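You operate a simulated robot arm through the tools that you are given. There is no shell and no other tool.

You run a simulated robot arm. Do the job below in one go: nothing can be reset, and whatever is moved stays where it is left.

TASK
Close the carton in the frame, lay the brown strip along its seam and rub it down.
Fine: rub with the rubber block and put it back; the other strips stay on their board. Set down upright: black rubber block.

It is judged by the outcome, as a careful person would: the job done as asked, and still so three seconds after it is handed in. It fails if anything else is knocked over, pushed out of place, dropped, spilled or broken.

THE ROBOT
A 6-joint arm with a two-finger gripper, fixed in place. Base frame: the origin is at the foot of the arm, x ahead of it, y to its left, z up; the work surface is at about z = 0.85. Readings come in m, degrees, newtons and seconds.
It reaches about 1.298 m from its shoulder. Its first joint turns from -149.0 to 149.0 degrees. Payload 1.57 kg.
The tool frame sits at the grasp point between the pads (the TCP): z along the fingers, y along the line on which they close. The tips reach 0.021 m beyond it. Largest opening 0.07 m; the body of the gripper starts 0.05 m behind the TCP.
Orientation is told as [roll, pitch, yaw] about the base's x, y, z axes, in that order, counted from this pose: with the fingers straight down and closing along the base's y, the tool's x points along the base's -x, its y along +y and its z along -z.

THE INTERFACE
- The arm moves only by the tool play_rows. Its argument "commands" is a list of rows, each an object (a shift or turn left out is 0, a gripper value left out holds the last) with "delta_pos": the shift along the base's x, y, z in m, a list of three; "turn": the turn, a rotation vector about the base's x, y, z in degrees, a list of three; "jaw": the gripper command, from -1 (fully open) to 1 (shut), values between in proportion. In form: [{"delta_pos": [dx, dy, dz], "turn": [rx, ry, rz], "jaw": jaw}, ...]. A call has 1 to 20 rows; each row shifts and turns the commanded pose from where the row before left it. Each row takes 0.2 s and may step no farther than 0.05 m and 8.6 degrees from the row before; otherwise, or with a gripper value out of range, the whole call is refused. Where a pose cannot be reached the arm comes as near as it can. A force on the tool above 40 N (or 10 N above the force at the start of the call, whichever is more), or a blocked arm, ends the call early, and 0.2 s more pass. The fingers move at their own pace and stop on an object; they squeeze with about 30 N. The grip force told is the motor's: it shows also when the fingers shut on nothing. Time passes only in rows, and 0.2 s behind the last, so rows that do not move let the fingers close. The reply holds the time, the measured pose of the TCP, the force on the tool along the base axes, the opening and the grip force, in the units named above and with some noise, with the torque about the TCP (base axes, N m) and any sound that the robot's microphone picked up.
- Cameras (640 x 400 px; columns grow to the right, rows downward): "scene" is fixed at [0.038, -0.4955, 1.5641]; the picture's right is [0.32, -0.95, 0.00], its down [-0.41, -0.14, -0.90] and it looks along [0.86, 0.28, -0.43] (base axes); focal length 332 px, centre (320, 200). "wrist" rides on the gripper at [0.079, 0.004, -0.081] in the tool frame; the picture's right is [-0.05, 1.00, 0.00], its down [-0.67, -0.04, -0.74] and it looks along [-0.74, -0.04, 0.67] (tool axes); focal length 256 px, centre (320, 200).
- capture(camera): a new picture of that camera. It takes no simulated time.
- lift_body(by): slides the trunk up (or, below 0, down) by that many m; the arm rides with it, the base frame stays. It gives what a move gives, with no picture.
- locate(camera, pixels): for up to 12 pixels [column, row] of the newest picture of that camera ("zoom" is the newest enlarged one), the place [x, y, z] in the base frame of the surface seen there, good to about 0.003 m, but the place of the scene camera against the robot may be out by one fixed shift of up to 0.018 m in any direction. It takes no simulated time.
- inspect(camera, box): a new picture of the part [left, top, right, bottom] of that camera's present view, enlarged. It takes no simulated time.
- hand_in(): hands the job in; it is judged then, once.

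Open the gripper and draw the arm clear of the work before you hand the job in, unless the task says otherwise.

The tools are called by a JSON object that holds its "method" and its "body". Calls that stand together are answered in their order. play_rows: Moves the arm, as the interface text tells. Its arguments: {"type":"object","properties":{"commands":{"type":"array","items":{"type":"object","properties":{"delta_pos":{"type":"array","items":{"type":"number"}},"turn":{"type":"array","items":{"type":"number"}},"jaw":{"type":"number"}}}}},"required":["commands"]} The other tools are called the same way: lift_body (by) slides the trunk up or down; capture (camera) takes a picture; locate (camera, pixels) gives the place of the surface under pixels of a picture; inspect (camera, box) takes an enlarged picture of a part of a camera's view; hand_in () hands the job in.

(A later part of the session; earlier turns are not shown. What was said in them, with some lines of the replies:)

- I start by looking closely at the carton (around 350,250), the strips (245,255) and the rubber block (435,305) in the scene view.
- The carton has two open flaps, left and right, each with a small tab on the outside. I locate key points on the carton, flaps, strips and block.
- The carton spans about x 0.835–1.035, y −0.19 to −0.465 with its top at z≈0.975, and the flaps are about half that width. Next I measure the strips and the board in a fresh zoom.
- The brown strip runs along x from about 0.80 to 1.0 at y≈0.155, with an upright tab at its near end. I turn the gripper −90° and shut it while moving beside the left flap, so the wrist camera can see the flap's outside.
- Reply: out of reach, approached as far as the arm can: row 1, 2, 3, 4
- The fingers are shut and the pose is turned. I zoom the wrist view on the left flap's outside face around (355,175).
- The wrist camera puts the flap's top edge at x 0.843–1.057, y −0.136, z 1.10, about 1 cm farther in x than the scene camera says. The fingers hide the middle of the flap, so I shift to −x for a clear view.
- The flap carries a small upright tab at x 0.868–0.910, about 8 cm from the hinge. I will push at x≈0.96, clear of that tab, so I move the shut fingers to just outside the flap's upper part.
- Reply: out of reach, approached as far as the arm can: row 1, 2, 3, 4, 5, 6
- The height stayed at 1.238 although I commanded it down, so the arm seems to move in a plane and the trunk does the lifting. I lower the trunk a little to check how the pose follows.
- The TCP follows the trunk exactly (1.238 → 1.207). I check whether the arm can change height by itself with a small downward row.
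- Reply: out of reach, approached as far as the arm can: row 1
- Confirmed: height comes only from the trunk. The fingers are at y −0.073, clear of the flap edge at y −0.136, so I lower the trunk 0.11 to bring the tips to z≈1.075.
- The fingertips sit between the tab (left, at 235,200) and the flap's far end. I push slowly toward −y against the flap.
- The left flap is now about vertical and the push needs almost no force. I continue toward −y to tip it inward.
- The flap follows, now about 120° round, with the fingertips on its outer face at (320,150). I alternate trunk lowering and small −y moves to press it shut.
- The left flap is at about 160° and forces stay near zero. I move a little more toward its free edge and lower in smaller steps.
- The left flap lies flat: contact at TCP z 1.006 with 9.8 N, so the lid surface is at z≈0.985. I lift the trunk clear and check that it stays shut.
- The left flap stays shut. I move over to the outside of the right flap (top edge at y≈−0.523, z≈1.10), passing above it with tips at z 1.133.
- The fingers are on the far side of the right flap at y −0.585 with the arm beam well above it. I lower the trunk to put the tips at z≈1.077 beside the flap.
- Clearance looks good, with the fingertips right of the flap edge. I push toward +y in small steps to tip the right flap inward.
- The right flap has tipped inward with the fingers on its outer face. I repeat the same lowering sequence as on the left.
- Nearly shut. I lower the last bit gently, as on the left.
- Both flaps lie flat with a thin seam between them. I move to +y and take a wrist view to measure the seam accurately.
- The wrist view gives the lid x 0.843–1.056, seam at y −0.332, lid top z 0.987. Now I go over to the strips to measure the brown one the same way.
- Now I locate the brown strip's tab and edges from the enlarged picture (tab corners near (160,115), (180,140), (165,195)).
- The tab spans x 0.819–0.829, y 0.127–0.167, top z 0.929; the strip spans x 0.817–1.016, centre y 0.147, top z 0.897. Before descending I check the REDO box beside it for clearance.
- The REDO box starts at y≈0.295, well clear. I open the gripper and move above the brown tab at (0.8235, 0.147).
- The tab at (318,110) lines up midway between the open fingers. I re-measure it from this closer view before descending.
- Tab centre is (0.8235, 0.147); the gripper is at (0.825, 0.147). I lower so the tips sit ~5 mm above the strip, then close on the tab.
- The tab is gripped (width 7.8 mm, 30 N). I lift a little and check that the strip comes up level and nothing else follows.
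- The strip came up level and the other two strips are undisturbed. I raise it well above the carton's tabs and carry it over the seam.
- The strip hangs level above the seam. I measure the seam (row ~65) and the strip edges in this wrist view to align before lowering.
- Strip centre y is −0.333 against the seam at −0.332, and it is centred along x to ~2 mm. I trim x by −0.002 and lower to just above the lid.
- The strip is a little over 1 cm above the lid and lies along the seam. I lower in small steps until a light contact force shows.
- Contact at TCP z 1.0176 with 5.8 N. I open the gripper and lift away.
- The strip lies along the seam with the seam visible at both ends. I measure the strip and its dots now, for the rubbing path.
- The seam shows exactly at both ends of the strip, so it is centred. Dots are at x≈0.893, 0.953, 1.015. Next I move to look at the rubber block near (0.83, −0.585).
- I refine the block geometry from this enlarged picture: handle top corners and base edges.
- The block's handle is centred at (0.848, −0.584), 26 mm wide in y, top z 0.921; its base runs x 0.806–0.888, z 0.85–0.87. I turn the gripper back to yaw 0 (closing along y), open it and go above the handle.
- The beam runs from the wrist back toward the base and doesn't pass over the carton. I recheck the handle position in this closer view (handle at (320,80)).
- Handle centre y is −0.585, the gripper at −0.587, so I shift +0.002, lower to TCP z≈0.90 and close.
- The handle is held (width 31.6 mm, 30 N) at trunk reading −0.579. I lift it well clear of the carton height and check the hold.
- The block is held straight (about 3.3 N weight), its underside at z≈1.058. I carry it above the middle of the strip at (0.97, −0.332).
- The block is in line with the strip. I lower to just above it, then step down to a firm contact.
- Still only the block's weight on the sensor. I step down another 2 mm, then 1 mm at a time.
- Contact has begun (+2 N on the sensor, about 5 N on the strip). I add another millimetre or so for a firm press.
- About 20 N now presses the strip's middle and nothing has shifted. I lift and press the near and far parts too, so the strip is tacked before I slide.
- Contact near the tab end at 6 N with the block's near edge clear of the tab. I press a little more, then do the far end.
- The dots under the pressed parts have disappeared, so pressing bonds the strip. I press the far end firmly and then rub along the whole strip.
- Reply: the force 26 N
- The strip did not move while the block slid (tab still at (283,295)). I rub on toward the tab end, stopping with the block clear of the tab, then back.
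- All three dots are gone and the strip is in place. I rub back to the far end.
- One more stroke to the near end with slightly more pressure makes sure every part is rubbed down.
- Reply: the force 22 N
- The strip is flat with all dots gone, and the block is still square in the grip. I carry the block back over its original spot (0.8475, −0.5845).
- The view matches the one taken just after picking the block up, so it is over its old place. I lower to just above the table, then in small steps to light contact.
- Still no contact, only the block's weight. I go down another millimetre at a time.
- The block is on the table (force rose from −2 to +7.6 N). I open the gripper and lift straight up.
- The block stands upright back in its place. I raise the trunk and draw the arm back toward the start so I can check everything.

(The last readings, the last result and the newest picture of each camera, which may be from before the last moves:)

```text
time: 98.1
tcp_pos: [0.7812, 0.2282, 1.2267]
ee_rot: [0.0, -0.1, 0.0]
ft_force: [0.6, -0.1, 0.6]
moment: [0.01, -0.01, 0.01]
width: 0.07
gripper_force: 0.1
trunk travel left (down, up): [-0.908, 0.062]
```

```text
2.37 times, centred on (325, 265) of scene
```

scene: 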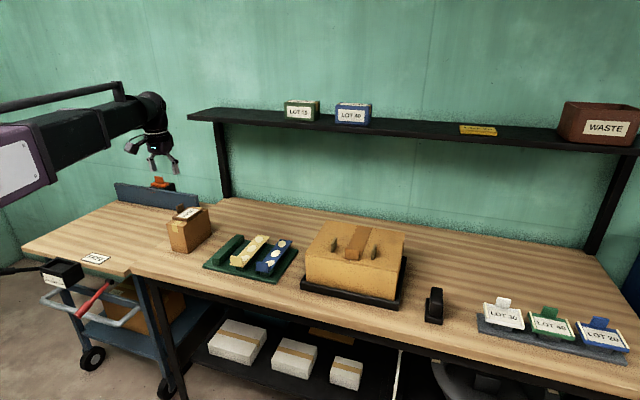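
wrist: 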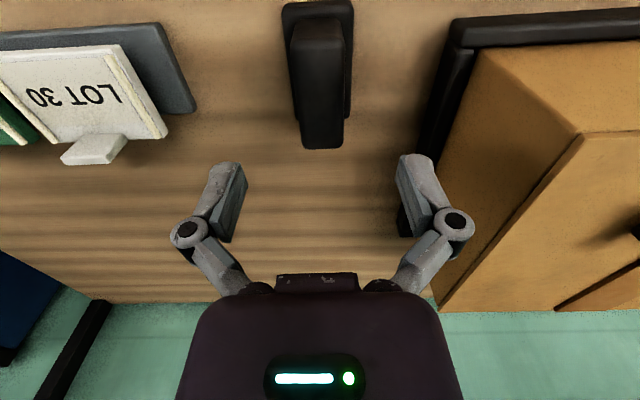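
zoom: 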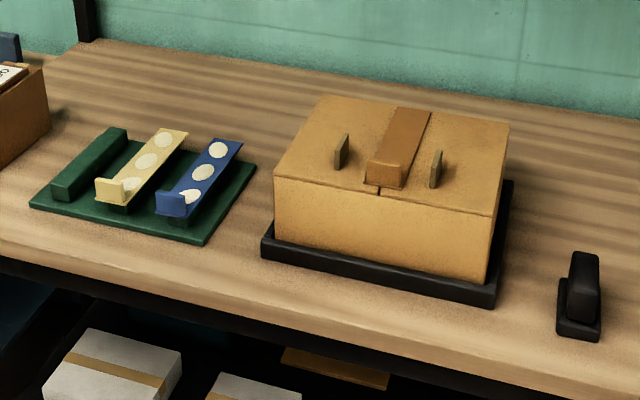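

Everything looks in order: carton shut, strip along the seam, other strips on their board, block at (435,305) as before. One last close look at the strip.

{"method": "inspect", "body": {"camera": "scene", "box": [300, 210, 420, 310]}}

{"method": "locate", "body": {"camera": "zoom", "pixels": [[225, 100], [310, 120], [150, 80], [420, 130], [270, 130], [90, 170], [410, 215]]}}

```text
4.00 times, centred on (360, 260) of scene
```

zoom: 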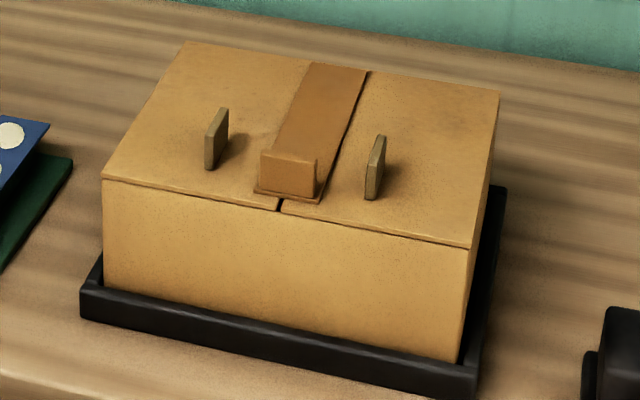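

```text
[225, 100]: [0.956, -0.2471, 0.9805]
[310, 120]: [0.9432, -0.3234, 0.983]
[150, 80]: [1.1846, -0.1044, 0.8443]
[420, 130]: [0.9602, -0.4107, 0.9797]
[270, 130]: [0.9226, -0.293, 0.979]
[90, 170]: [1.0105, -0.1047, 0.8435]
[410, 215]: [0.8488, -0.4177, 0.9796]
```

The flaps are flat and level (z≈0.980 on both sides in the scene camera) and the strip covers the seam and lies flat. The gripper is open and clear of the work, so I hand the job in.

{"method": "hand_in", "body": {}}

```text
The job is handed in.
```

The carton is closed, and the brown strip is stuck along its seam and rubbed down. I've handed the job in; no verdict has come back yet.

- **Carton:** both flaps lie flat, and they stayed down in the last picture before hand-in.
- **Brown strip:** it sits centred on the seam, with the seam showing in line at its near end. I pressed it at three places with the rubber block at about 20 N, then rubbed it end to end three times. All three white dots on it disappeared.
- **Rubber block:** it is upright and back in its original place.
- **Everything else:** the yellow and blue strips are still on their board, and nothing else looks moved. The gripper is open and the arm is drawn clear.
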